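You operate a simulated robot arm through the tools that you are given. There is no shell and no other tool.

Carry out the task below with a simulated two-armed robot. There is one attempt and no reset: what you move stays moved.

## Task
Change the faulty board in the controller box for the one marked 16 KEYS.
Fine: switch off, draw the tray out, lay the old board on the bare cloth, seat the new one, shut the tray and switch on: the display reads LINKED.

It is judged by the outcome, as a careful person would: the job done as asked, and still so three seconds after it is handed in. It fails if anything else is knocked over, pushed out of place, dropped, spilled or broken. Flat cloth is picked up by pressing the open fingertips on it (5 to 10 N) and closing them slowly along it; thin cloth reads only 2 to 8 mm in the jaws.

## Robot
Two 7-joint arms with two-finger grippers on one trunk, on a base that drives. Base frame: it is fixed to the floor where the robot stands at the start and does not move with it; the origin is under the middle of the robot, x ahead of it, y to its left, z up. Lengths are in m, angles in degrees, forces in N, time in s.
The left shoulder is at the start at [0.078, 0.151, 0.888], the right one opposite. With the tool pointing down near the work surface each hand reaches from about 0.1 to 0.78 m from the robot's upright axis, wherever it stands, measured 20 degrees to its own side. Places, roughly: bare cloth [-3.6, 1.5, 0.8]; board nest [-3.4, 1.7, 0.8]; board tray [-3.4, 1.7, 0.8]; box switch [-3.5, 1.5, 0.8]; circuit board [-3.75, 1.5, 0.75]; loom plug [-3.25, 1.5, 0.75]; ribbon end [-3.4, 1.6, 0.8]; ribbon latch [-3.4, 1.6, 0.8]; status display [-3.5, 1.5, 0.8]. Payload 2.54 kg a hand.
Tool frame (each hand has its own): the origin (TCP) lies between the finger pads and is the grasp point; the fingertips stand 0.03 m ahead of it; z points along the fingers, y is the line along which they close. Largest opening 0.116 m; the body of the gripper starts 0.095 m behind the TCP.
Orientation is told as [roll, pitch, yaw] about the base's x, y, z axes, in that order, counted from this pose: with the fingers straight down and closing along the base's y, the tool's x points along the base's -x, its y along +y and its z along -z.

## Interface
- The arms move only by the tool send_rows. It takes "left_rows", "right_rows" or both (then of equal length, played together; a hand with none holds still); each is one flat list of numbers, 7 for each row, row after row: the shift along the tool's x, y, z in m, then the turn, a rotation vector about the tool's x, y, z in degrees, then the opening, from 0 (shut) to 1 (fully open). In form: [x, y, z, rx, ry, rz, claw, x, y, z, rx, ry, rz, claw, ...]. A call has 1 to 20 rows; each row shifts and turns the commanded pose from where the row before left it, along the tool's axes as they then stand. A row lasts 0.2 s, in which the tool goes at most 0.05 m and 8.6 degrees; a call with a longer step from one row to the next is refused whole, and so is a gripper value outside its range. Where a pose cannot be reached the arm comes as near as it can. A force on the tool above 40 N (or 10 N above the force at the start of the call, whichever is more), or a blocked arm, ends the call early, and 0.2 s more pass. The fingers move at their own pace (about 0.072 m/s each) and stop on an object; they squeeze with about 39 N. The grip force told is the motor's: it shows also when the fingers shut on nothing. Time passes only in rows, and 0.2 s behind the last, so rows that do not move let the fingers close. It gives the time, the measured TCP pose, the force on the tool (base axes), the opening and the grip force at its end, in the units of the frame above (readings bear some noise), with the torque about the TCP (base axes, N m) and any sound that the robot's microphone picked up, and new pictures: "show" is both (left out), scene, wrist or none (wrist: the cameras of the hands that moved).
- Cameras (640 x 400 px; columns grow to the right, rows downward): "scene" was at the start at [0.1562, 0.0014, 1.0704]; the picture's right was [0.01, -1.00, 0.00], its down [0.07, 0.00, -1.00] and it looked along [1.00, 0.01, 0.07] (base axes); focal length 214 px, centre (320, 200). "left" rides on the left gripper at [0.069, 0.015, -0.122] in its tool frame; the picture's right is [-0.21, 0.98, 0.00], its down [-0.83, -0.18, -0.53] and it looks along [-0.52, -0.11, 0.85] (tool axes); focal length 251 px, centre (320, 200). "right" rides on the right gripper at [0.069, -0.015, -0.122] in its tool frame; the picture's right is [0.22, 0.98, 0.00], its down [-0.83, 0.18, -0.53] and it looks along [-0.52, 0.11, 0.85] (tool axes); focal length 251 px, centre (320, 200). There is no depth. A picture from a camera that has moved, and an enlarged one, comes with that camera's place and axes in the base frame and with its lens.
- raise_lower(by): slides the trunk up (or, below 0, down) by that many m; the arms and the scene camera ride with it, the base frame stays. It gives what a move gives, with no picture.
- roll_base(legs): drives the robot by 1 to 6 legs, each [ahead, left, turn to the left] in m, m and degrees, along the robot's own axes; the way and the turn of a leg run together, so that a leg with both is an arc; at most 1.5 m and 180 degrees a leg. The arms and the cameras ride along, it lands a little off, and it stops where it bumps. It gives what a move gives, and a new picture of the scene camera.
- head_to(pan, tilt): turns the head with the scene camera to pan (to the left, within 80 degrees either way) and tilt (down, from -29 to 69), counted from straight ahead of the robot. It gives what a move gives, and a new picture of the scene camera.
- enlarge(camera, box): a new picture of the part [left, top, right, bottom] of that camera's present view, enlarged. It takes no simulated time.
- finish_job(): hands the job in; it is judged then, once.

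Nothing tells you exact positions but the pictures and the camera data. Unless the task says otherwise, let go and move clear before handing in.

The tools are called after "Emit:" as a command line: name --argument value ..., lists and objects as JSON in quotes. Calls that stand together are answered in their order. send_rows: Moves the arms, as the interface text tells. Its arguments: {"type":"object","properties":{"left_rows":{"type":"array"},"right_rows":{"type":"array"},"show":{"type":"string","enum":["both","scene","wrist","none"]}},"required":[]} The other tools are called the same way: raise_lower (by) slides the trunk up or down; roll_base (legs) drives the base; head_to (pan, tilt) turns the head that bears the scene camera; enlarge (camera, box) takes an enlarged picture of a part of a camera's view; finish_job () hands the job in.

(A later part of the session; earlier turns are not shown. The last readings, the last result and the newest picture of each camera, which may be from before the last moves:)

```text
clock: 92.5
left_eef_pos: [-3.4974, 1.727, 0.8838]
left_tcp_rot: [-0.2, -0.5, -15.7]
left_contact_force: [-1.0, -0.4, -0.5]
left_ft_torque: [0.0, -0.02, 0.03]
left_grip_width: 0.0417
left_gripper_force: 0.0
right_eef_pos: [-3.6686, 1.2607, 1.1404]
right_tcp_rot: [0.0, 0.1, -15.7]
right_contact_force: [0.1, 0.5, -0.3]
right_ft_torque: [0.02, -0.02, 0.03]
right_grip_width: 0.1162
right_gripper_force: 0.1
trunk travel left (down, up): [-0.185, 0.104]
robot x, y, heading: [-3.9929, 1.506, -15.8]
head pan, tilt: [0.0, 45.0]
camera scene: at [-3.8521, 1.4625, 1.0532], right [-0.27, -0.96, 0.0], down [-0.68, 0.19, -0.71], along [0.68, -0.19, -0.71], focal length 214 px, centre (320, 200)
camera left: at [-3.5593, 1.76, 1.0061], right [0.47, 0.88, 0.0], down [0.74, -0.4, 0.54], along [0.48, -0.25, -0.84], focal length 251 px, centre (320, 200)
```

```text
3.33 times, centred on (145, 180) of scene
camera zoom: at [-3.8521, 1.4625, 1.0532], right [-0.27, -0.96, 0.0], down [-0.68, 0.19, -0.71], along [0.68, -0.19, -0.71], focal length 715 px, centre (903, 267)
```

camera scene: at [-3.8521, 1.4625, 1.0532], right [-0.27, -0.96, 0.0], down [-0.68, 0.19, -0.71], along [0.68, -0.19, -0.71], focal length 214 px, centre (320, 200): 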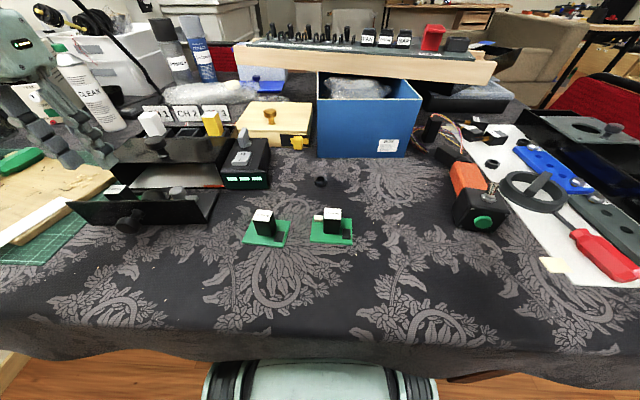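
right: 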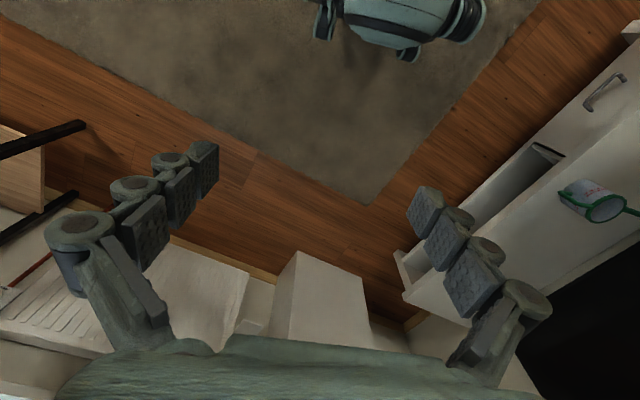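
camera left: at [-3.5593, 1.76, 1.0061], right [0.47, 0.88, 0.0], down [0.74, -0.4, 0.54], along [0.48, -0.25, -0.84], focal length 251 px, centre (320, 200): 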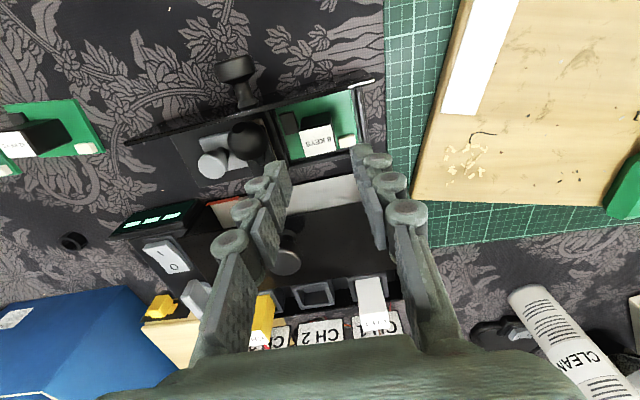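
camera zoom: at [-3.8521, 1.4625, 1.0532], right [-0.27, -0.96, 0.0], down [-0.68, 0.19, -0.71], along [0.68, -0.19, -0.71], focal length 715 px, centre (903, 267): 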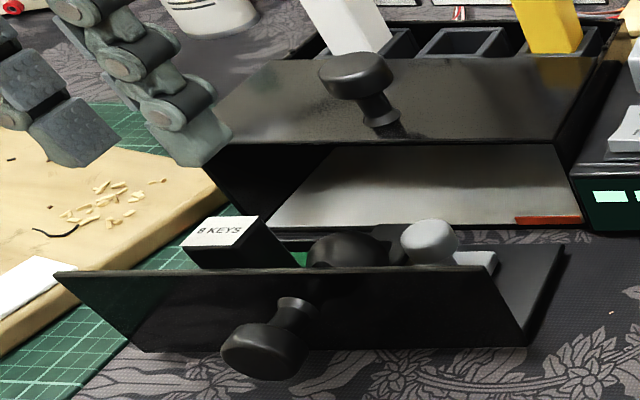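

The label lines up exactly beneath the hand. I descend around the block.

Emit:
send_rows --left_rows '[0, 0, 0.03, 0, 0, 0, 0.36, 0, 0, 0.025, 0, 0, 0, 0.36, 0, 0, 0.012, 0, 0, 0, 0.36, 0, 0, 0.008, 0, 0, 0, 0.36, 0, 0, 0, 0, 0, 0, 0.36]'

Emit:
enlarge --camera "left" --box '[200, 80, 440, 230]'

Emit:
enlarge --camera "scene" --box '[60, 120, 230, 240]'

```text
clock: 93.7
left_eef_pos: [-3.4943, 1.7267, 0.8099]
left_tcp_rot: [-0.1, -0.6, -15.6]
left_contact_force: [-0.1, -0.7, -0.3]
left_ft_torque: [0.02, 0.01, -0.01]
left_grip_width: 0.0418
left_gripper_force: 0.0
right_eef_pos: [-3.6677, 1.2615, 1.14]
right_tcp_rot: [0.0, 0.0, -15.8]
right_contact_force: [0.0, 0.2, -0.4]
right_ft_torque: [0.02, 0.05, 0.02]
right_grip_width: 0.1161
right_gripper_force: 0.1
trunk travel left (down, up): [-0.185, 0.104]
robot x, y, heading: [-3.9975, 1.5007, -15.1]
head pan, tilt: [0.0, 45.0]
camera scene: at [-3.8521, 1.4625, 1.0532], right [-0.27, -0.96, 0.0], down [-0.68, 0.19, -0.71], along [0.68, -0.19, -0.71], focal length 214 px, centre (320, 200)
camera left: at [-3.558, 1.7602, 0.9318], right [0.47, 0.88, 0.0], down [0.74, -0.4, 0.54], along [0.48, -0.26, -0.84], focal length 251 px, centre (320, 200)
```

scene: 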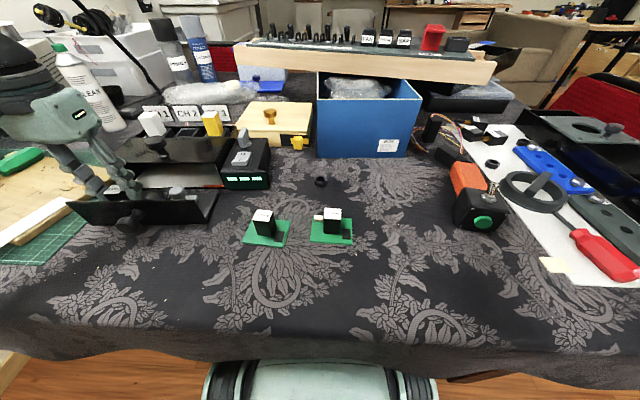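
left: 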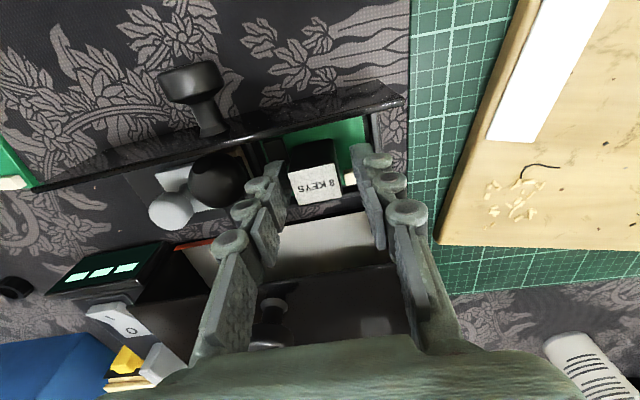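

```text
2.67 times, centred on (320, 155) of left
camera zoom: at [-3.558, 1.7602, 0.9318], right [0.47, 0.88, 0.0], down [0.74, -0.4, 0.54], along [0.48, -0.26, -0.84], focal length 670 px, centre (320, 320)
```

zoom: 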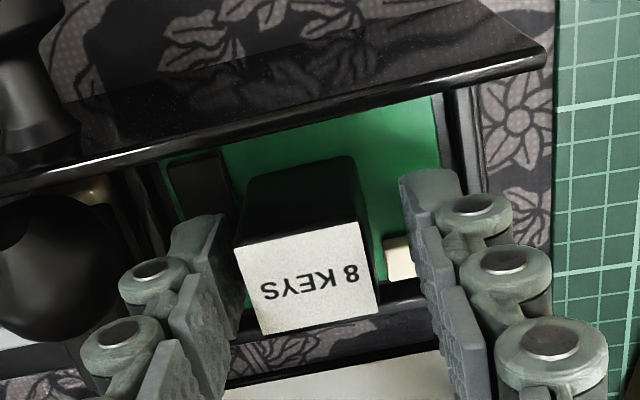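

```text
3.33 times, centred on (145, 180) of scene
camera zoom: at [-3.8521, 1.4625, 1.0532], right [-0.27, -0.96, 0.0], down [-0.68, 0.19, -0.71], along [0.68, -0.19, -0.71], focal length 715 px, centre (903, 267)
```

zoom: 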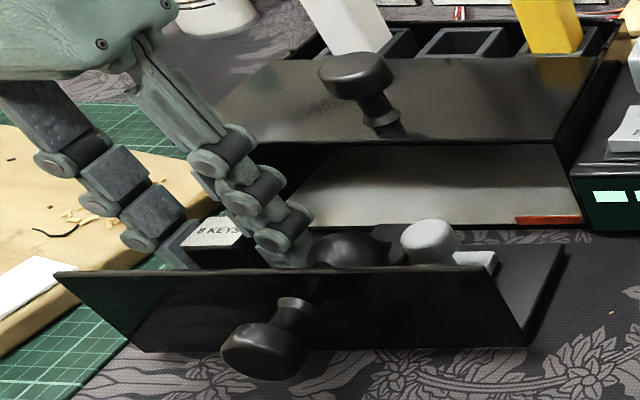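

The block is a little to the right of the fingers' middle; I shift 4 mm that way and close.

Emit:
send_rows --left_rows '[0, -0.004, 0.003, 0, 0, 0, 0.36, 0, 0, 0, 0, 0, 0, 0.2, 0, 0, 0, 0, 0, 0, 0, 0, 0, 0, 0, 0, 0, 0]' --show "wrist"

```text
clock: 94.7
left_eef_pos: [-3.4951, 1.7223, 0.808]
left_tcp_rot: [-0.1, -0.5, -15.7]
left_contact_force: [-0.2, -0.4, 0.7]
left_ft_torque: [0.05, -0.03, 0.0]
left_grip_width: 0.0264
left_gripper_force: 39.2
right_eef_pos: [-3.6686, 1.2619, 1.1403]
right_tcp_rot: [0.1, 0.0, -15.6]
right_contact_force: [0.2, -0.5, 0.0]
right_ft_torque: [-0.02, -0.01, -0.01]
right_grip_width: 0.1158
right_gripper_force: 0.1
trunk travel left (down, up): [-0.185, 0.104]
robot x, y, heading: [-3.9954, 1.5038, -15.7]
head pan, tilt: [0.0, 45.0]
camera left: at [-3.5588, 1.7559, 0.9291], right [0.47, 0.88, 0.0], down [0.74, -0.4, 0.54], along [0.48, -0.26, -0.84], focal length 251 px, centre (320, 200)
```

left: 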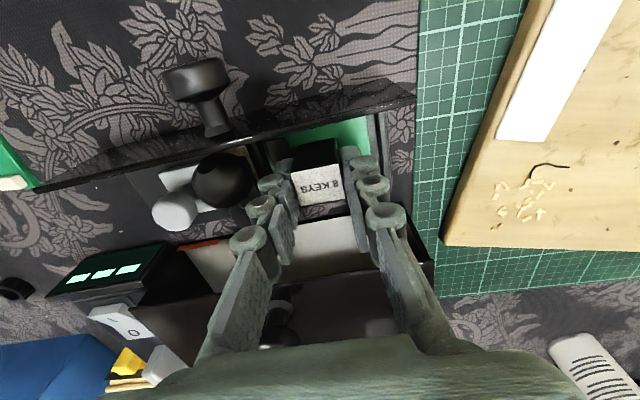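

Gripped at 26 mm with almost no side force. I lift slowly and watch the force.

Emit:
send_rows --left_rows '[0, 0, -0.004, 0, 0, 0, 0, 0, 0, -0.004, 0, 0, 0, 0, 0, 0, -0.006, 0, 0, 0, 0]'

Emit:
enlarge --camera "left" --box '[200, 80, 440, 230]'

Emit:
enlarge --camera "scene" --box '[60, 120, 230, 240]'

```text
clock: 95.5
left_eef_pos: [-3.4953, 1.7206, 0.8212]
left_tcp_rot: [-0.1, -0.6, -15.6]
left_contact_force: [-0.5, 0.3, -0.8]
left_ft_torque: [0.03, 0.02, 0.02]
left_grip_width: 0.0267
left_gripper_force: 39.1
right_eef_pos: [-3.6672, 1.2612, 1.1393]
right_tcp_rot: [0.1, 0.0, -15.7]
right_contact_force: [0.3, -0.2, -0.1]
right_ft_torque: [0.04, 0.01, 0.0]
right_grip_width: 0.1162
right_gripper_force: 0.0
trunk travel left (down, up): [-0.185, 0.104]
robot x, y, heading: [-3.9948, 1.5061, -15.6]
head pan, tilt: [0.0, 45.0]
camera scene: at [-3.8521, 1.4625, 1.0532], right [-0.27, -0.96, 0.0], down [-0.68, 0.19, -0.71], along [0.68, -0.19, -0.71], focal length 214 px, centre (320, 200)
camera left: at [-3.5588, 1.7559, 0.9428], right [0.47, 0.88, 0.0], down [0.74, -0.39, 0.54], along [0.48, -0.26, -0.84], focal length 251 px, centre (320, 200)
```

scene: 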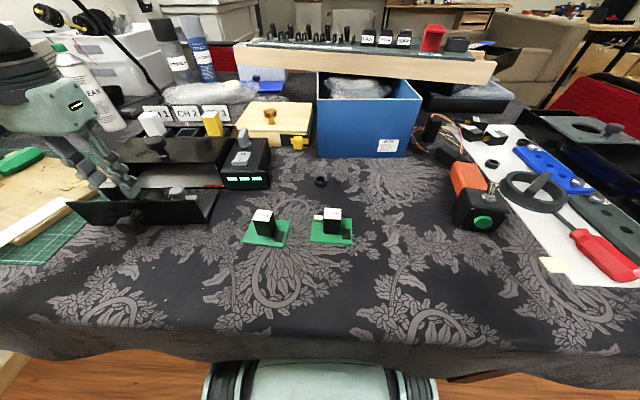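
left: 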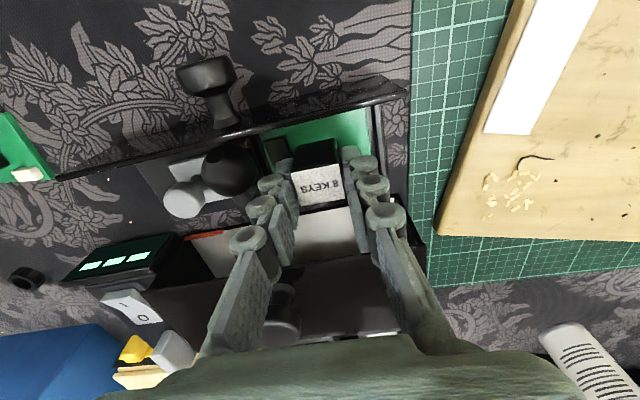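

```text
2.67 times, centred on (320, 155) of left
camera zoom: at [-3.5588, 1.7559, 0.9428], right [0.47, 0.88, 0.0], down [0.74, -0.39, 0.54], along [0.48, -0.26, -0.84], focal length 670 px, centre (320, 320)
```

zoom: 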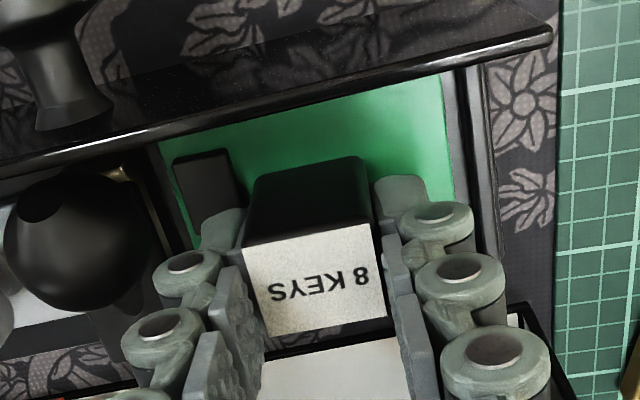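

```text
3.33 times, centred on (145, 180) of scene
camera zoom: at [-3.8521, 1.4625, 1.0532], right [-0.27, -0.96, 0.0], down [-0.68, 0.19, -0.71], along [0.68, -0.19, -0.71], focal length 715 px, centre (903, 267)
```

zoom: 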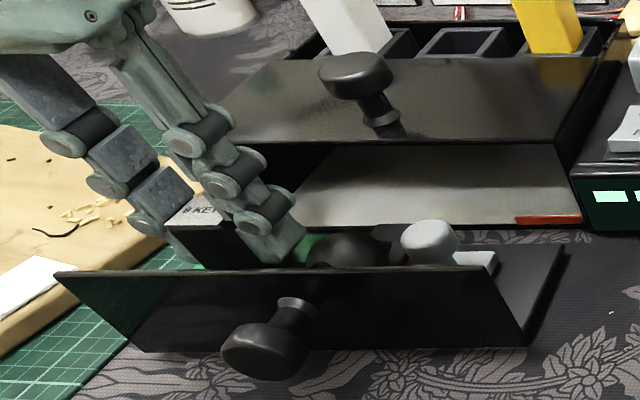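

The board comes out freely. I lift it clear and carry it to a bare patch of cloth in front of the box, around (-3.665, 1.602).

Emit:
send_rows --left_rows '[0, 0, -0.015, 0, 0, 0, 0, 0, 0, -0.03, 0, 0, 0, 0, 0, 0, -0.035, 0, 0, 0, 0, 0.0218, -0.0267, 0, 0, 0, 0, 0, 0.0218, -0.0267, 0, 0, 0, 0, 0, 0.0218, -0.0267, 0, 0, 0, 0, 0, 0.0218, -0.0267, 0, 0, 0, 0, 0, 0.0218, -0.0267, 0, 0, 0, 0, 0, 0.0218, -0.0267, 0, 0, 0, 0, 0, 0, 0, 0.03, 0, 0, 0, 0]'

Emit:
enlarge --camera "scene" --box '[60, 140, 360, 340]'

```text
clock: 97.7
left_eef_pos: [-3.6648, 1.6025, 0.868]
left_tcp_rot: [-0.1, -0.5, -15.6]
left_contact_force: [-0.3, 0.2, -0.4]
left_ft_torque: [0.0, -0.03, 0.01]
left_grip_width: 0.0268
left_gripper_force: 39.2
right_eef_pos: [-3.667, 1.2616, 1.1409]
right_tcp_rot: [0.1, 0.0, -15.6]
right_contact_force: [-0.5, 0.0, 0.2]
right_ft_torque: [0.01, 0.02, -0.04]
right_grip_width: 0.116
right_gripper_force: 0.2
trunk travel left (down, up): [-0.185, 0.104]
robot x, y, heading: [-3.9927, 1.5008, -15.9]
head pan, tilt: [0.0, 45.0]
camera scene: at [-3.8519, 1.4626, 1.0532], right [-0.27, -0.96, 0.0], down [-0.68, 0.19, -0.71], along [0.68, -0.19, -0.71], focal length 214 px, centre (320, 200)
camera left: at [-3.7285, 1.6364, 0.9908], right [0.47, 0.88, 0.0], down [0.74, -0.39, 0.54], along [0.48, -0.25, -0.84], focal length 251 px, centre (320, 200)
```

scene: 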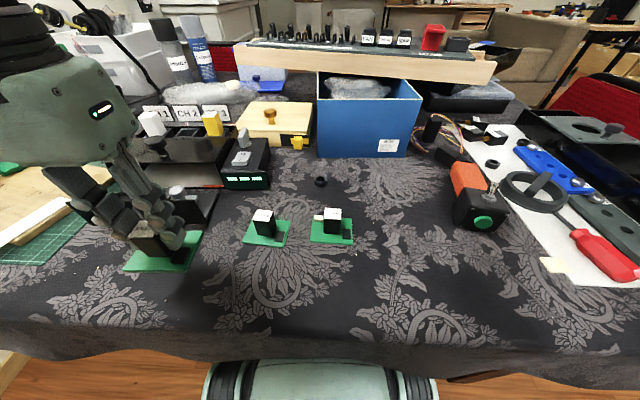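
left: 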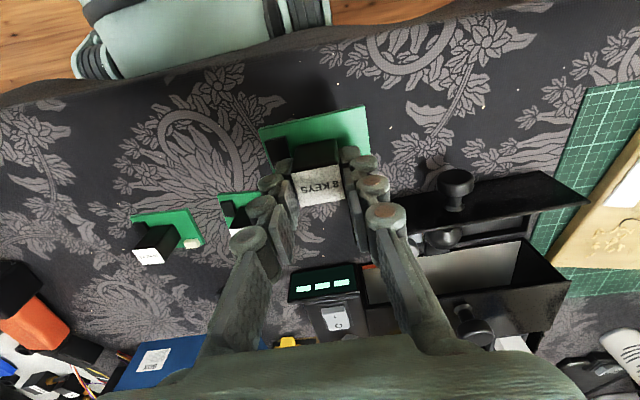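

```text
2.00 times, centred on (210, 240) of scene
camera zoom: at [-3.8519, 1.4626, 1.0532], right [-0.27, -0.96, 0.0], down [-0.68, 0.19, -0.71], along [0.68, -0.19, -0.71], focal length 429 px, centre (540, 120)
```

zoom: 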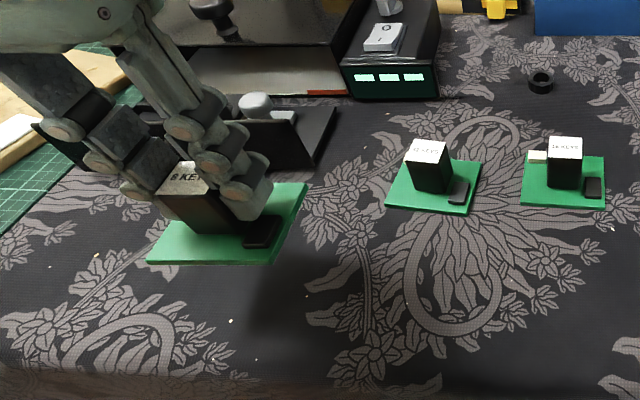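

The old board hangs level. I shift it slightly left, away from the 32 KEYS board, and lower it toward the cloth.

Emit:
send_rows --left_rows '[0, 0.012, 0.02, 0, 0, 0, 0, 0, 0, 0.02, 0, 0, 0, 0, 0, 0, 0.015, 0, 0, 0, 0, 0, 0, 0.006, 0, 0, 0, 0, 0, 0, 0.003, 0, 0, 0, 0]' --show "scene"

Emit:
enlarge --camera "scene" --box '[60, 160, 260, 310]'

```text
clock: 98.9
left_eef_pos: [-3.6444, 1.6074, 0.814]
left_tcp_rot: [-0.1, -0.4, -15.6]
left_contact_force: [0.1, 0.7, -0.5]
left_ft_torque: [0.01, 0.02, 0.0]
left_grip_width: 0.0268
left_gripper_force: 38.6
left hand out of reach, approached as far as the arm can: row 2, 3, 5
right_eef_pos: [-3.6668, 1.2599, 1.1405]
right_tcp_rot: [0.0, 0.1, -15.6]
right_contact_force: [-0.3, 0.0, -0.2]
right_ft_torque: [-0.03, 0.03, 0.02]
right_grip_width: 0.1158
right_gripper_force: 0.0
trunk travel left (down, up): [-0.185, 0.104]
robot x, y, heading: [-3.9949, 1.5028, -15.6]
head pan, tilt: [0.0, 45.0]
camera scene: at [-3.852, 1.4625, 1.0532], right [-0.27, -0.96, 0.0], down [-0.68, 0.19, -0.71], along [0.68, -0.19, -0.71], focal length 214 px, centre (320, 200)
```

scene: 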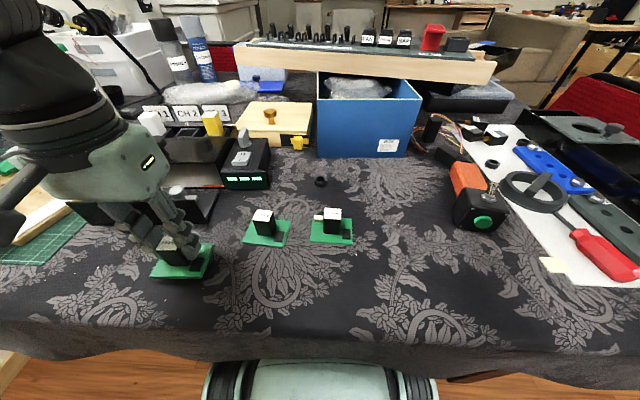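

```text
2.67 times, centred on (160, 235) of scene
camera zoom: at [-3.852, 1.4625, 1.0532], right [-0.27, -0.96, 0.0], down [-0.68, 0.19, -0.71], along [0.68, -0.19, -0.71], focal length 572 px, centre (747, 107)
```

zoom: 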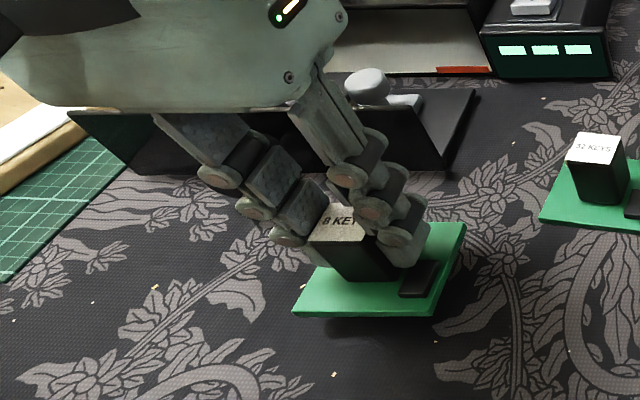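

The hand is near its inner limit; I go on lowering with a slight forward drift, feeling for the cloth.

Emit:
send_rows --left_rows '[-0.003, 0, 0.004, 0, 0, 0, 0, -0.003, 0, 0.004, 0, 0, 0, 0, -0.002, 0, 0.003, 0, 0, 0, 0]' --show "none"

Emit:
enlarge --camera "scene" --box '[60, 160, 260, 310]'

```text
clock: 99.7
left_eef_pos: [-3.6345, 1.6054, 0.804]
left_tcp_rot: [-0.1, -0.4, -15.6]
left_contact_force: [-0.4, 0.6, -0.1]
left_ft_torque: [0.01, -0.06, 0.01]
left_grip_width: 0.0267
left_gripper_force: 39.3
right_eef_pos: [-3.6689, 1.2609, 1.1403]
right_tcp_rot: [0.1, -0.1, -15.6]
right_contact_force: [0.0, -0.6, 0.0]
right_ft_torque: [-0.02, -0.02, 0.04]
right_grip_width: 0.1161
right_gripper_force: 0.0
trunk travel left (down, up): [-0.185, 0.104]
robot x, y, heading: [-3.9957, 1.5021, -15.7]
head pan, tilt: [0.0, 45.0]
```

```text
2.67 times, centred on (160, 235) of scene
camera zoom: at [-3.852, 1.4625, 1.0532], right [-0.27, -0.96, 0.0], down [-0.68, 0.19, -0.71], along [0.68, -0.19, -0.71], focal length 572 px, centre (747, 107)
```

zoom: 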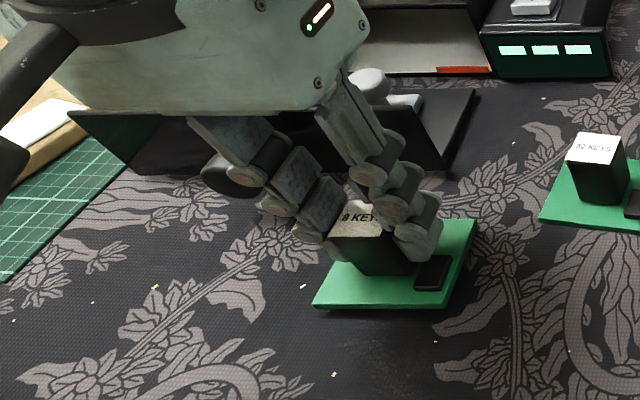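

Still no contact; a few more small steps down.

Emit:
send_rows --left_rows '[0, 0, 0.002, 0, 0, 0, 0, 0, 0, 0.002, 0, 0, 0, 0, 0, 0, 0.002, 0, 0, 0, 0]' --show "none"

```text
clock: 100.5
left_eef_pos: [-3.6358, 1.6057, 0.7976]
left_tcp_rot: [-0.1, -0.5, -15.7]
left_contact_force: [0.7, 0.2, 0.1]
left_ft_torque: [0.01, 0.0, 0.01]
left_grip_width: 0.0264
left_gripper_force: 38.9
right_eef_pos: [-3.6666, 1.2615, 1.139]
right_tcp_rot: [0.2, 0.0, -15.7]
right_contact_force: [0.0, 0.3, -0.3]
right_ft_torque: [0.02, 0.01, -0.01]
right_grip_width: 0.116
right_gripper_force: 0.1
trunk travel left (down, up): [-0.185, 0.104]
robot x, y, heading: [-3.9954, 1.5035, -15.5]
head pan, tilt: [0.0, 45.0]
```

Emit:
send_rows --left_rows '[0, 0, 0.0015, 0, 0, 0, 0, 0, 0, 0.0015, 0, 0, 0, 0]' --show "none"

Emit:
enlarge --camera "scene" --box '[100, 180, 260, 280]'

```text
clock: 101.1
left_eef_pos: [-3.6352, 1.6061, 0.7946]
left_tcp_rot: [-0.1, -0.6, -15.8]
left_contact_force: [-0.8, 0.3, 8.3]
left_ft_torque: [0.24, 0.18, 0.0]
left_grip_width: 0.0265
left_gripper_force: 39.4
right_eef_pos: [-3.6683, 1.261, 1.1412]
right_tcp_rot: [0.1, 0.1, -15.8]
right_contact_force: [-0.4, 0.0, 0.0]
right_ft_torque: [-0.01, 0.01, 0.0]
right_grip_width: 0.1159
right_gripper_force: 0.0
trunk travel left (down, up): [-0.185, 0.104]
robot x, y, heading: [-3.9984, 1.5039, -15.8]
head pan, tilt: [0.0, 45.0]
```

```text
4.00 times, centred on (180, 230) of scene
camera zoom: at [-3.8525, 1.4624, 1.0535], right [-0.27, -0.96, 0.0], down [-0.68, 0.19, -0.71], along [0.68, -0.19, -0.71], focal length 858 px, centre (880, 80)
```

zoom: 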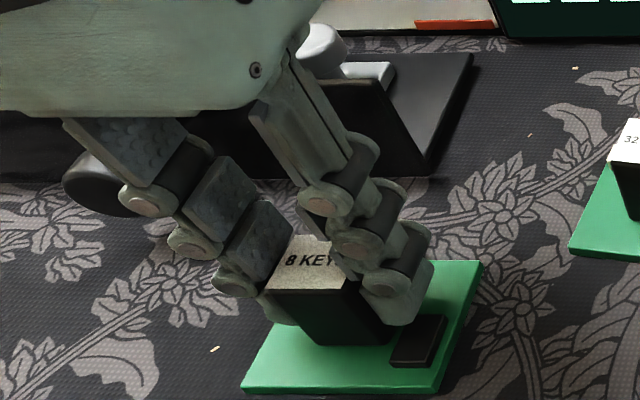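

The board touches the cloth (8 N). I open the fingers and lift straight up.

Emit:
send_rows --left_rows '[0, 0, 0, 0, 0, 0, 0.36, 0, 0, 0, 0, 0, 0, 0.36, 0, 0, -0.02, 0, 0, 0, 0.36, 0, 0, -0.03, 0, 0, 0, 0.36, 0, 0, -0.04, 0, 0, 0, 0.36, 0, 0, -0.04, 0, 0, 0, 0.36]'

Emit:
enlarge --camera "scene" --box '[60, 160, 380, 310]'

```text
clock: 102.5
left_eef_pos: [-3.637, 1.6063, 0.9257]
left_tcp_rot: [-0.2, -0.5, -15.8]
left_contact_force: [-0.4, -0.7, 0.4]
left_ft_torque: [0.0, -0.03, -0.03]
left_grip_width: 0.0418
left_gripper_force: 0.1
right_eef_pos: [-3.6673, 1.2608, 1.1402]
right_tcp_rot: [0.1, 0.0, -15.7]
right_contact_force: [-0.1, 0.2, -0.4]
right_ft_torque: [0.04, -0.01, 0.0]
right_grip_width: 0.1159
right_gripper_force: 0.0
trunk travel left (down, up): [-0.185, 0.104]
robot x, y, heading: [-3.9953, 1.501, -16.0]
head pan, tilt: [0.0, 45.0]
camera scene: at [-3.8522, 1.4624, 1.0532], right [-0.27, -0.96, 0.0], down [-0.68, 0.19, -0.71], along [0.68, -0.19, -0.71], focal length 214 px, centre (320, 200)
camera left: at [-3.7008, 1.6398, 1.0472], right [0.47, 0.88, 0.0], down [0.74, -0.39, 0.54], along [0.48, -0.26, -0.84], focal length 251 px, centre (320, 200)
```

scene: 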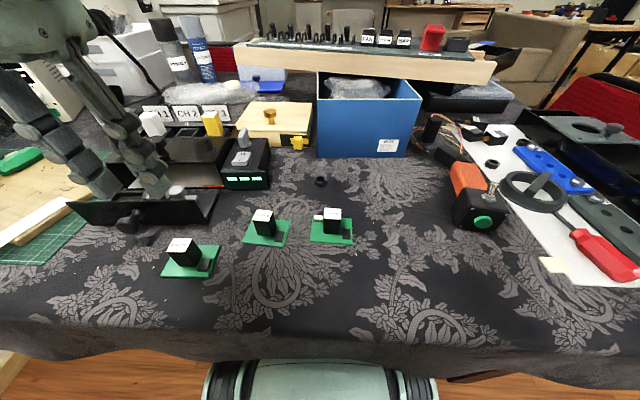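
left: 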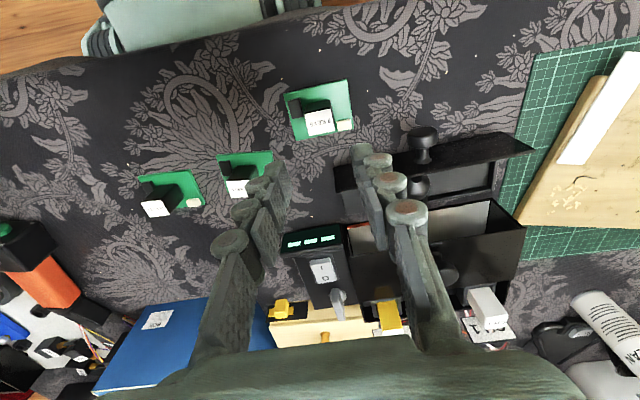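

```text
2.00 times, centred on (220, 235) of scene
camera zoom: at [-3.8522, 1.4624, 1.0532], right [-0.27, -0.96, 0.0], down [-0.68, 0.19, -0.71], along [0.68, -0.19, -0.71], focal length 429 px, centre (520, 130)
```

zoom: 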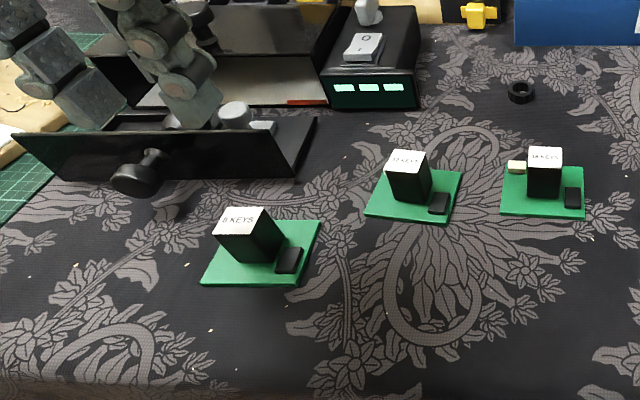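

The old board lies flat on bare cloth. The 16 KEYS board is out of the left hand's inward range, so I shift the base 0.12 m right to pick it.

Emit:
roll_base --legs '[[0, -0.12, 0]]'

Emit:
enlarge --camera "left" --box '[120, 60, 440, 260]'

Emit:
enlarge --camera "scene" --box '[180, 180, 340, 280]'

```text
clock: 104.3
left_eef_pos: [-3.668, 1.4909, 0.9241]
left_tcp_rot: [-0.1, -0.5, -15.6]
left_contact_force: [-0.5, 0.0, -0.3]
left_ft_torque: [-0.02, -0.01, -0.03]
left_grip_width: 0.0416
left_gripper_force: 0.0
right_eef_pos: [-3.6986, 1.146, 1.1395]
right_tcp_rot: [0.1, 0.1, -15.6]
right_contact_force: [0.6, -1.2, 0.0]
right_ft_torque: [0.0, 0.01, -0.03]
right_grip_width: 0.1161
right_gripper_force: 0.1
trunk travel left (down, up): [-0.185, 0.104]
robot x, y, heading: [-4.0312, 1.3844, -15.8]
head pan, tilt: [0.0, 45.0]
camera scene: at [-3.8841, 1.3478, 1.0532], right [-0.27, -0.96, 0.0], down [-0.68, 0.19, -0.71], along [0.68, -0.19, -0.71], focal length 214 px, centre (320, 200)
```

scene: 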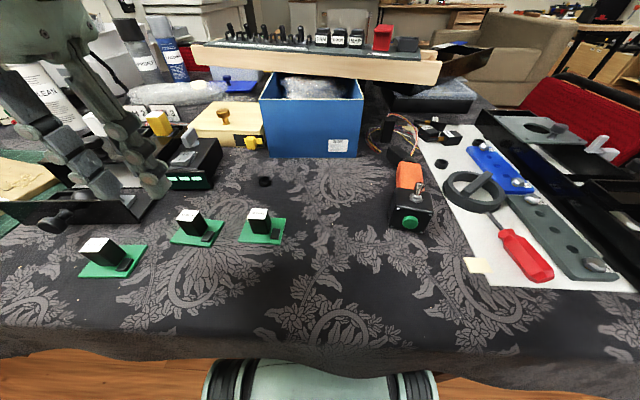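

```text
2.00 times, centred on (280, 160) of left
camera zoom: at [-3.7329, 1.5254, 1.0467], right [0.47, 0.88, 0.0], down [0.74, -0.39, 0.54], along [0.48, -0.25, -0.84], focal length 503 px, centre (400, 280)
```

zoom: 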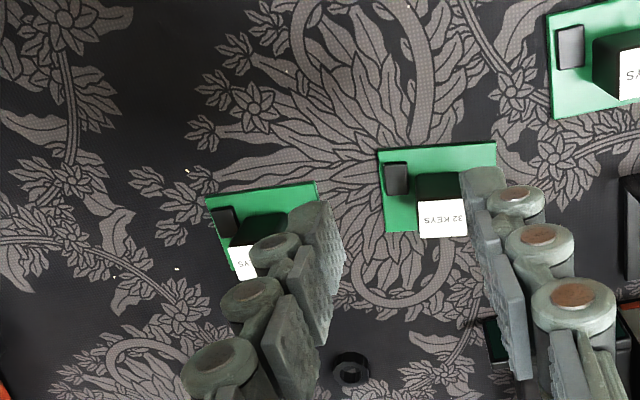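

```text
4.00 times, centred on (260, 230) of scene
camera zoom: at [-3.8841, 1.3478, 1.0532], right [-0.27, -0.96, 0.0], down [-0.68, 0.19, -0.71], along [0.68, -0.19, -0.71], focal length 858 px, centre (560, 80)
```

zoom: 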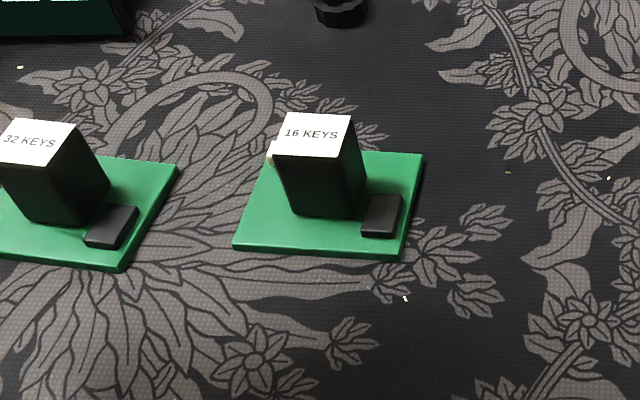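

The 16 KEYS block top is near (-3.638, 1.383) and the board is turned about 3° clockwise from the hand. I move over it, turning the hand to match.

Emit:
send_rows --left_rows '[-0.0145, -0.0238, 0, 0, 0, 0, 0.36, -0.0145, -0.0238, 0, 0, 0, 0, 0.36, -0.0145, -0.0238, 0, 0, 0, 0, 0.36, -0.0145, -0.0238, 0, 0, 0, 3.3, 0.36, 0, 0, 0.03, 0, 0, 0, 0.36, 0, 0, 0.02, 0, 0, 0, 0.36]'

Emit:
enlarge --camera "left" --box '[200, 80, 440, 230]'

```text
clock: 105.7
left_eef_pos: [-3.6385, 1.3841, 0.8754]
left_tcp_rot: [-0.2, -0.5, -18.8]
left_contact_force: [-0.3, 0.4, -0.8]
left_ft_torque: [-0.01, 0.0, -0.02]
left_grip_width: 0.0419
left_gripper_force: 0.1
right_eef_pos: [-3.6996, 1.1473, 1.1394]
right_tcp_rot: [0.0, 0.0, -15.7]
right_contact_force: [0.0, -0.5, 0.1]
right_ft_torque: [0.02, 0.02, -0.01]
right_grip_width: 0.1158
right_gripper_force: 0.0
trunk travel left (down, up): [-0.185, 0.104]
robot x, y, heading: [-4.0309, 1.3899, -15.6]
head pan, tilt: [0.0, 45.0]
camera scene: at [-3.8839, 1.348, 1.0532], right [-0.27, -0.96, 0.0], down [-0.68, 0.19, -0.71], along [0.68, -0.19, -0.71], focal length 214 px, centre (320, 200)
camera left: at [-3.6998, 1.4214, 0.9978], right [0.52, 0.85, 0.0], down [0.72, -0.44, 0.54], along [0.46, -0.28, -0.84], focal length 251 px, centre (320, 200)
```

scene: 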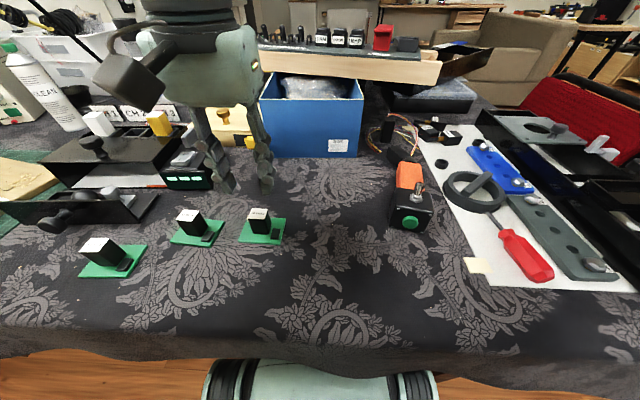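
left: 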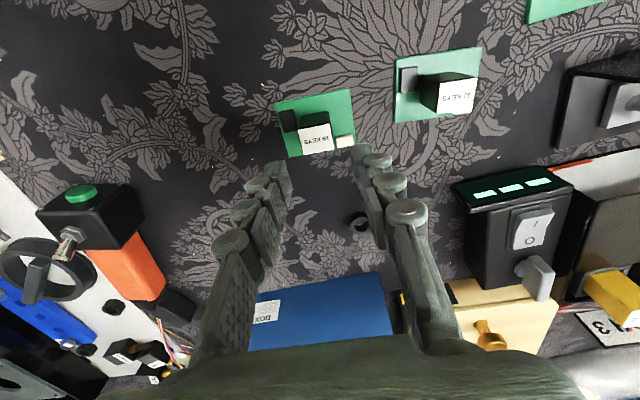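

```text
2.67 times, centred on (320, 155) of left
camera zoom: at [-3.6998, 1.4214, 0.9978], right [0.52, 0.85, 0.0], down [0.72, -0.44, 0.54], along [0.46, -0.28, -0.84], focal length 670 px, centre (320, 320)
```

zoom: 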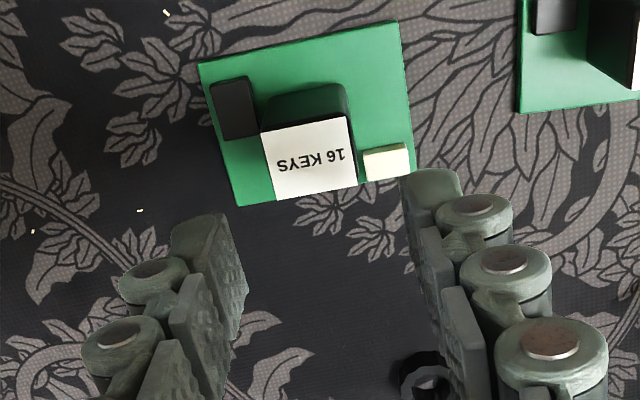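

The label is slightly right of and behind the hand's centre. I correct by that, descend to the same relative height as for the old board and check.

Emit:
send_rows --left_rows '[0.0015, -0.0055, 0.02, 0, 0, 0, 0.36, 0, 0, 0.03, 0, 0, 0, 0.36, 0, 0, 0.02, 0, 0, 0, 0.36, 0, 0, 0.009, 0, 0, 0, 0.36, 0, 0, 0, 0, 0, 0, 0.36]' --show "none"

Emit:
enlarge --camera "left" --box '[200, 80, 440, 230]'

```text
clock: 106.9
left_eef_pos: [-3.6399, 1.3794, 0.7964]
left_tcp_rot: [-0.1, -0.6, -18.9]
left_contact_force: [-0.7, -0.7, 0.5]
left_ft_torque: [0.0, -0.03, 0.0]
left_grip_width: 0.0416
left_gripper_force: 0.0
right_eef_pos: [-3.6991, 1.1466, 1.1408]
right_tcp_rot: [0.1, 0.0, -15.6]
right_contact_force: [-0.6, 0.8, 0.2]
right_ft_torque: [0.0, -0.03, -0.03]
right_grip_width: 0.116
right_gripper_force: 0.0
trunk travel left (down, up): [-0.185, 0.104]
robot x, y, heading: [-4.0294, 1.3893, -15.4]
head pan, tilt: [0.0, 45.0]
```

```text
2.67 times, centred on (320, 155) of left
camera zoom: at [-3.7026, 1.4163, 0.9185], right [0.52, 0.85, 0.0], down [0.72, -0.44, 0.54], along [0.46, -0.28, -0.84], focal length 670 px, centre (320, 320)
```

zoom: 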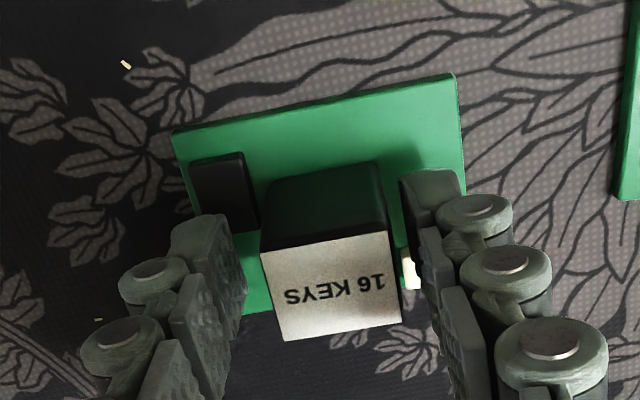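

The block is about 4 mm left of the middle now. I shift left 4 mm and close.

Emit:
send_rows --left_rows '[0, 0.004, 0, 0, 0, 0, 0.36, 0, 0, 0, 0, 0, 0, 0.25, 0, 0, 0, 0, 0, 0, 0.1, 0, 0, 0, 0, 0, 0, 0, 0, 0, 0, 0, 0, 0, 0]' --show "none"

Emit:
enlarge --camera "left" --box '[200, 80, 440, 230]'

```text
clock: 108.1
left_eef_pos: [-3.6382, 1.3835, 0.7957]
left_tcp_rot: [-0.2, -0.6, -19.0]
left_contact_force: [-0.6, 0.0, 0.2]
left_ft_torque: [0.03, 0.0, -0.04]
left_grip_width: 0.0266
left_gripper_force: 39.1
right_eef_pos: [-3.6988, 1.1467, 1.1402]
right_tcp_rot: [0.1, -0.1, -15.6]
right_contact_force: [1.0, -0.1, -0.3]
right_ft_torque: [-0.02, -0.01, 0.01]
right_grip_width: 0.116
right_gripper_force: 0.0
trunk travel left (down, up): [-0.185, 0.104]
robot x, y, heading: [-4.0279, 1.3861, -15.6]
head pan, tilt: [0.0, 45.0]
```

```text
2.67 times, centred on (320, 155) of left
camera zoom: at [-3.7014, 1.42, 0.9184], right [0.52, 0.85, 0.0], down [0.72, -0.44, 0.54], along [0.46, -0.28, -0.84], focal length 670 px, centre (320, 320)
```

zoom: 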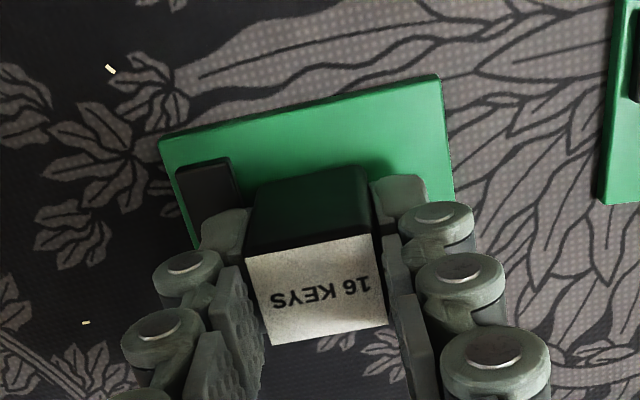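

The new board is gripped squarely. I lift it clear, turn it back square, and roll the base back to the left.

Emit:
send_rows --left_rows '[0, 0, -0.004, 0, 0, 0, 0, 0, 0, -0.015, 0, 0, 0, 0, 0, 0, -0.03, 0, 0, 0, 0, 0, 0, -0.035, 0, 0, 0, 0, 0, 0, -0.03, 0, 0, -3.3, 0, 0, 0.04, 0, 0, 0, 0, 0, 0, 0.04, 0, 0, 0, 0, 0]' --show "none"

Emit:
roll_base --legs '[[0, 0.12, 0]]'

Emit:
enlarge --camera "left" --box '[200, 80, 440, 230]'

```text
clock: 109.7
left_eef_pos: [-3.6184, 1.4609, 0.9093]
left_tcp_rot: [-0.2, -0.4, -15.6]
left_contact_force: [-0.5, -0.3, -0.6]
left_ft_torque: [-0.02, -0.04, -0.01]
left_grip_width: 0.0266
left_gripper_force: 39.3
right_eef_pos: [-3.6992, 1.1485, 1.1402]
right_tcp_rot: [0.0, 0.0, -15.6]
right_contact_force: [0.1, -0.2, 0.7]
right_ft_torque: [0.01, 0.01, 0.02]
right_grip_width: 0.116
right_gripper_force: 0.0
trunk travel left (down, up): [-0.185, 0.104]
robot x, y, heading: [-4.0292, 1.3841, -15.8]
head pan, tilt: [0.0, 45.0]
```

```text
clock: 111.5
left_eef_pos: [-3.5863, 1.5726, 0.9093]
left_tcp_rot: [-0.2, -0.5, -15.7]
left_contact_force: [-1.0, 0.0, 0.7]
left_ft_torque: [0.01, -0.01, 0.0]
left_grip_width: 0.0268
left_gripper_force: 38.9
right_eef_pos: [-3.6674, 1.2607, 1.1403]
right_tcp_rot: [0.1, 0.0, -15.6]
right_contact_force: [-0.4, 0.0, -0.2]
right_ft_torque: [0.02, -0.02, 0.01]
right_grip_width: 0.1161
right_gripper_force: 0.1
trunk travel left (down, up): [-0.185, 0.104]
robot x, y, heading: [-3.9973, 1.5009, -15.5]
head pan, tilt: [0.0, 45.0]
camera scene: at [-3.8522, 1.4621, 1.0532], right [-0.27, -0.96, 0.0], down [-0.68, 0.19, -0.71], along [0.68, -0.19, -0.71], focal length 214 px, centre (320, 200)
```

scene: 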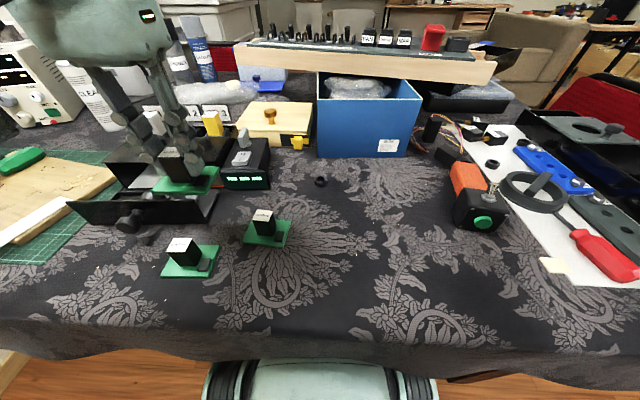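

```text
2.67 times, centred on (320, 155) of left
camera zoom: at [-3.6507, 1.6078, 1.0316], right [0.47, 0.88, 0.0], down [0.74, -0.39, 0.54], along [0.48, -0.25, -0.84], focal length 670 px, centre (320, 320)
```

zoom: 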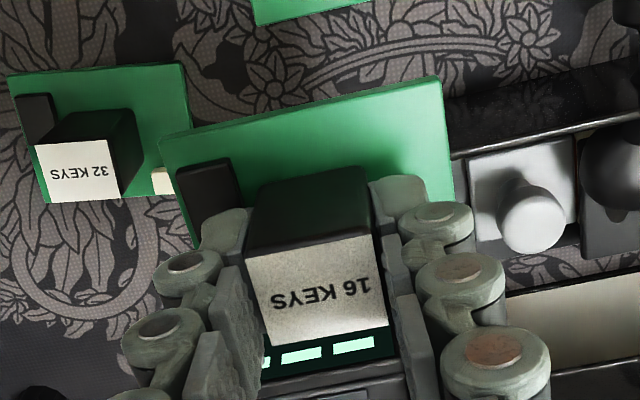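

The base is back where it was. I carry the board over the nest, at the hand position where the old one sat.

Emit:
send_rows --left_rows '[-0.0092, 0.0336, 0, 0, 0, 0, 0, -0.0092, 0.0336, 0, 0, 0, 0, 0, -0.0092, 0.0336, 0, 0, 0, 0, 0, -0.0092, 0.0336, 0, 0, 0, 0, 0, -0.0092, 0.0336, 0, 0, 0, 0, 0, 0, 0, 0.02, 0, 0, 0, 0, 0, 0, 0.015, 0, 0, 0, 0, 0, 0, 0, 0, 0, 0, 0]'

Emit:
enlarge --camera "left" --box '[200, 80, 440, 230]'

Emit:
enlarge --camera "scene" --box '[60, 120, 230, 240]'

```text
clock: 113.3
left_eef_pos: [-3.496, 1.7227, 0.8728]
left_tcp_rot: [-0.1, -0.5, -15.5]
left_contact_force: [0.7, 0.4, 1.1]
left_ft_torque: [0.06, 0.0, -0.01]
left_grip_width: 0.0267
left_gripper_force: 39.1
right_eef_pos: [-3.669, 1.2594, 1.1405]
right_tcp_rot: [0.1, 0.0, -15.6]
right_contact_force: [0.2, 0.0, 0.2]
right_ft_torque: [0.01, 0.01, 0.03]
right_grip_width: 0.1158
right_gripper_force: 0.0
trunk travel left (down, up): [-0.185, 0.104]
robot x, y, heading: [-3.9942, 1.5013, -15.6]
head pan, tilt: [0.0, 45.0]
camera scene: at [-3.8523, 1.462, 1.0532], right [-0.27, -0.96, 0.0], down [-0.68, 0.19, -0.71], along [0.68, -0.19, -0.71], focal length 214 px, centre (320, 200)
camera left: at [-3.5609, 1.7566, 0.9961], right [0.47, 0.88, 0.0], down [0.74, -0.39, 0.54], along [0.48, -0.25, -0.84], focal length 251 px, centre (320, 200)
```

scene: 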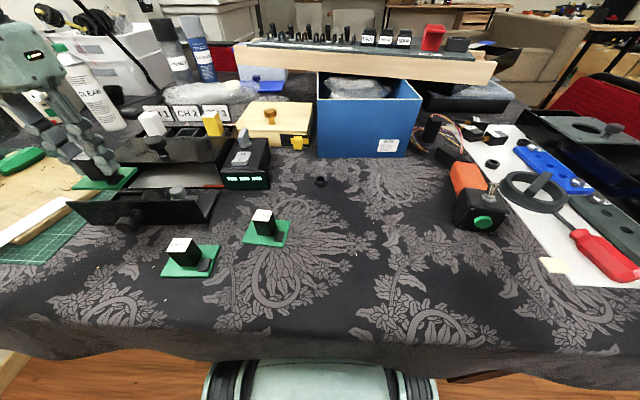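
left: 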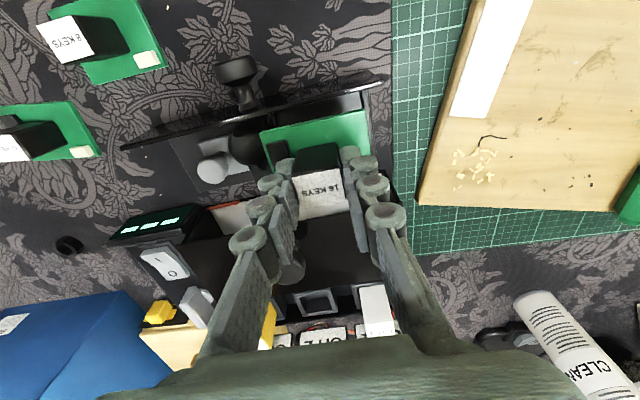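

```text
2.67 times, centred on (320, 155) of left
camera zoom: at [-3.5609, 1.7566, 0.9961], right [0.47, 0.88, 0.0], down [0.74, -0.39, 0.54], along [0.48, -0.25, -0.84], focal length 670 px, centre (320, 320)
```

zoom: 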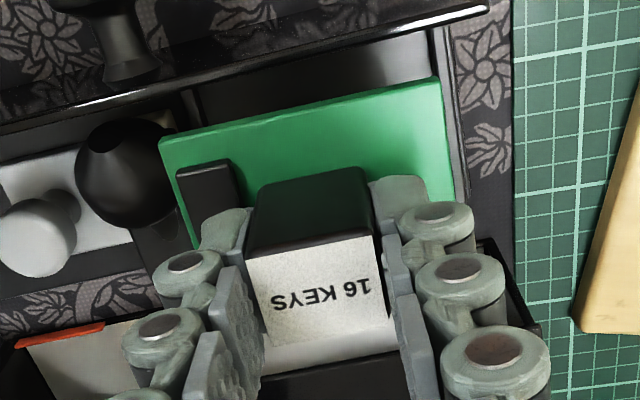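

```text
3.33 times, centred on (145, 180) of scene
camera zoom: at [-3.8523, 1.462, 1.0532], right [-0.27, -0.96, 0.0], down [-0.68, 0.19, -0.71], along [0.68, -0.19, -0.71], focal length 715 px, centre (903, 267)
```

zoom: 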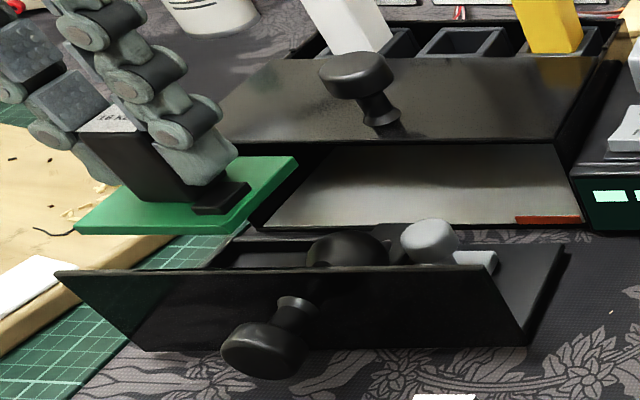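

I lower to the height where I photographed the old board 13 mm above its seat, to compare the pictures.

Emit:
send_rows --left_rows '[0, 0, 0.02, 0, 0, 0, 0, 0, 0, 0.02, 0, 0, 0, 0, 0, 0, 0.0105, 0, 0, 0, 0, 0, 0, 0, 0, 0, 0, 0]' --show "none"

Emit:
enlarge --camera "left" --box '[200, 80, 440, 230]'

Emit:
enlarge --camera "scene" --box '[60, 120, 230, 240]'

```text
clock: 114.3
left_eef_pos: [-3.4959, 1.7234, 0.8229]
left_tcp_rot: [-0.3, -0.5, -15.6]
left_contact_force: [0.6, -0.2, -0.7]
left_ft_torque: [-0.02, 0.0, -0.01]
left_grip_width: 0.0269
left_gripper_force: 39.3
right_eef_pos: [-3.6683, 1.2609, 1.1405]
right_tcp_rot: [0.1, 0.0, -15.7]
right_contact_force: [-0.1, 0.2, -0.1]
right_ft_torque: [0.03, -0.02, -0.04]
right_grip_width: 0.1159
right_gripper_force: 0.1
trunk travel left (down, up): [-0.185, 0.104]
robot x, y, heading: [-3.9955, 1.5048, -15.6]
head pan, tilt: [0.0, 45.0]
```

```text
2.67 times, centred on (320, 155) of left
camera zoom: at [-3.5609, 1.7563, 0.9458], right [0.47, 0.88, 0.0], down [0.74, -0.39, 0.54], along [0.48, -0.25, -0.84], focal length 670 px, centre (320, 320)
```

zoom: 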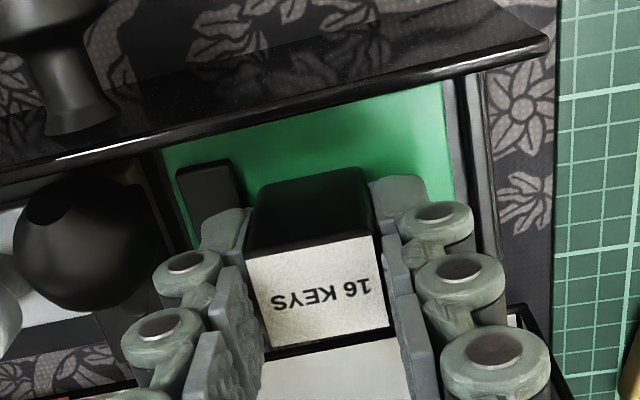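

```text
3.33 times, centred on (145, 180) of scene
camera zoom: at [-3.8523, 1.4619, 1.0532], right [-0.27, -0.96, 0.0], down [-0.68, 0.19, -0.71], along [0.68, -0.19, -0.71], focal length 715 px, centre (903, 267)
```

zoom: 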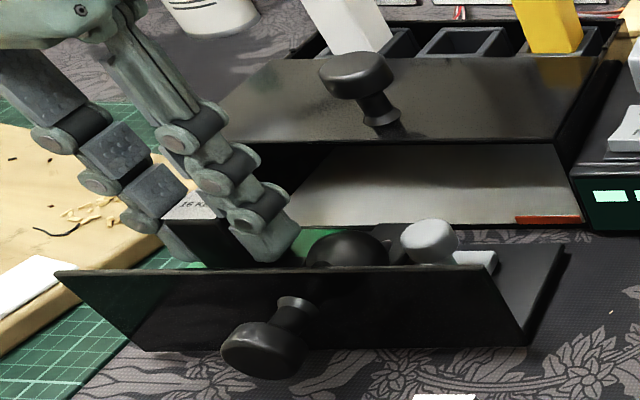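

The pictures match: the board is lined up with the nest to about a millimetre. I lower it gently, watching the force.

Emit:
send_rows --left_rows '[0, 0, 0.005, 0, 0, 0, 0, 0, 0, 0.004, 0, 0, 0, 0, 0, 0, 0.002, 0, 0, 0, 0]' --show "none"

Emit:
enlarge --camera "left" --box '[200, 80, 440, 230]'

```text
clock: 115.1
left_eef_pos: [-3.496, 1.723, 0.8123]
left_tcp_rot: [-0.1, -0.6, -15.6]
left_contact_force: [-0.7, 0.2, -0.2]
left_ft_torque: [-0.02, -0.01, 0.0]
left_grip_width: 0.0263
left_gripper_force: 38.9
right_eef_pos: [-3.667, 1.2618, 1.1404]
right_tcp_rot: [0.2, 0.0, -15.6]
right_contact_force: [0.7, 0.4, 0.6]
right_ft_torque: [-0.02, -0.02, 0.02]
right_grip_width: 0.1156
right_gripper_force: 0.0
trunk travel left (down, up): [-0.185, 0.104]
robot x, y, heading: [-3.9958, 1.5025, -15.5]
head pan, tilt: [0.0, 45.0]
```

```text
2.67 times, centred on (320, 155) of left
camera zoom: at [-3.5606, 1.7564, 0.9351], right [0.47, 0.88, 0.0], down [0.74, -0.39, 0.54], along [0.48, -0.25, -0.84], focal length 670 px, centre (320, 320)
```

zoom: 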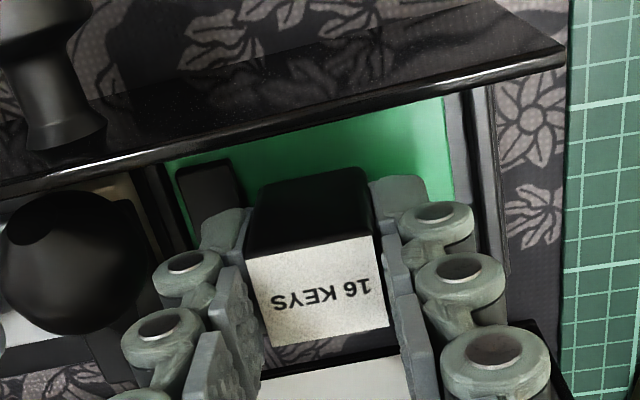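

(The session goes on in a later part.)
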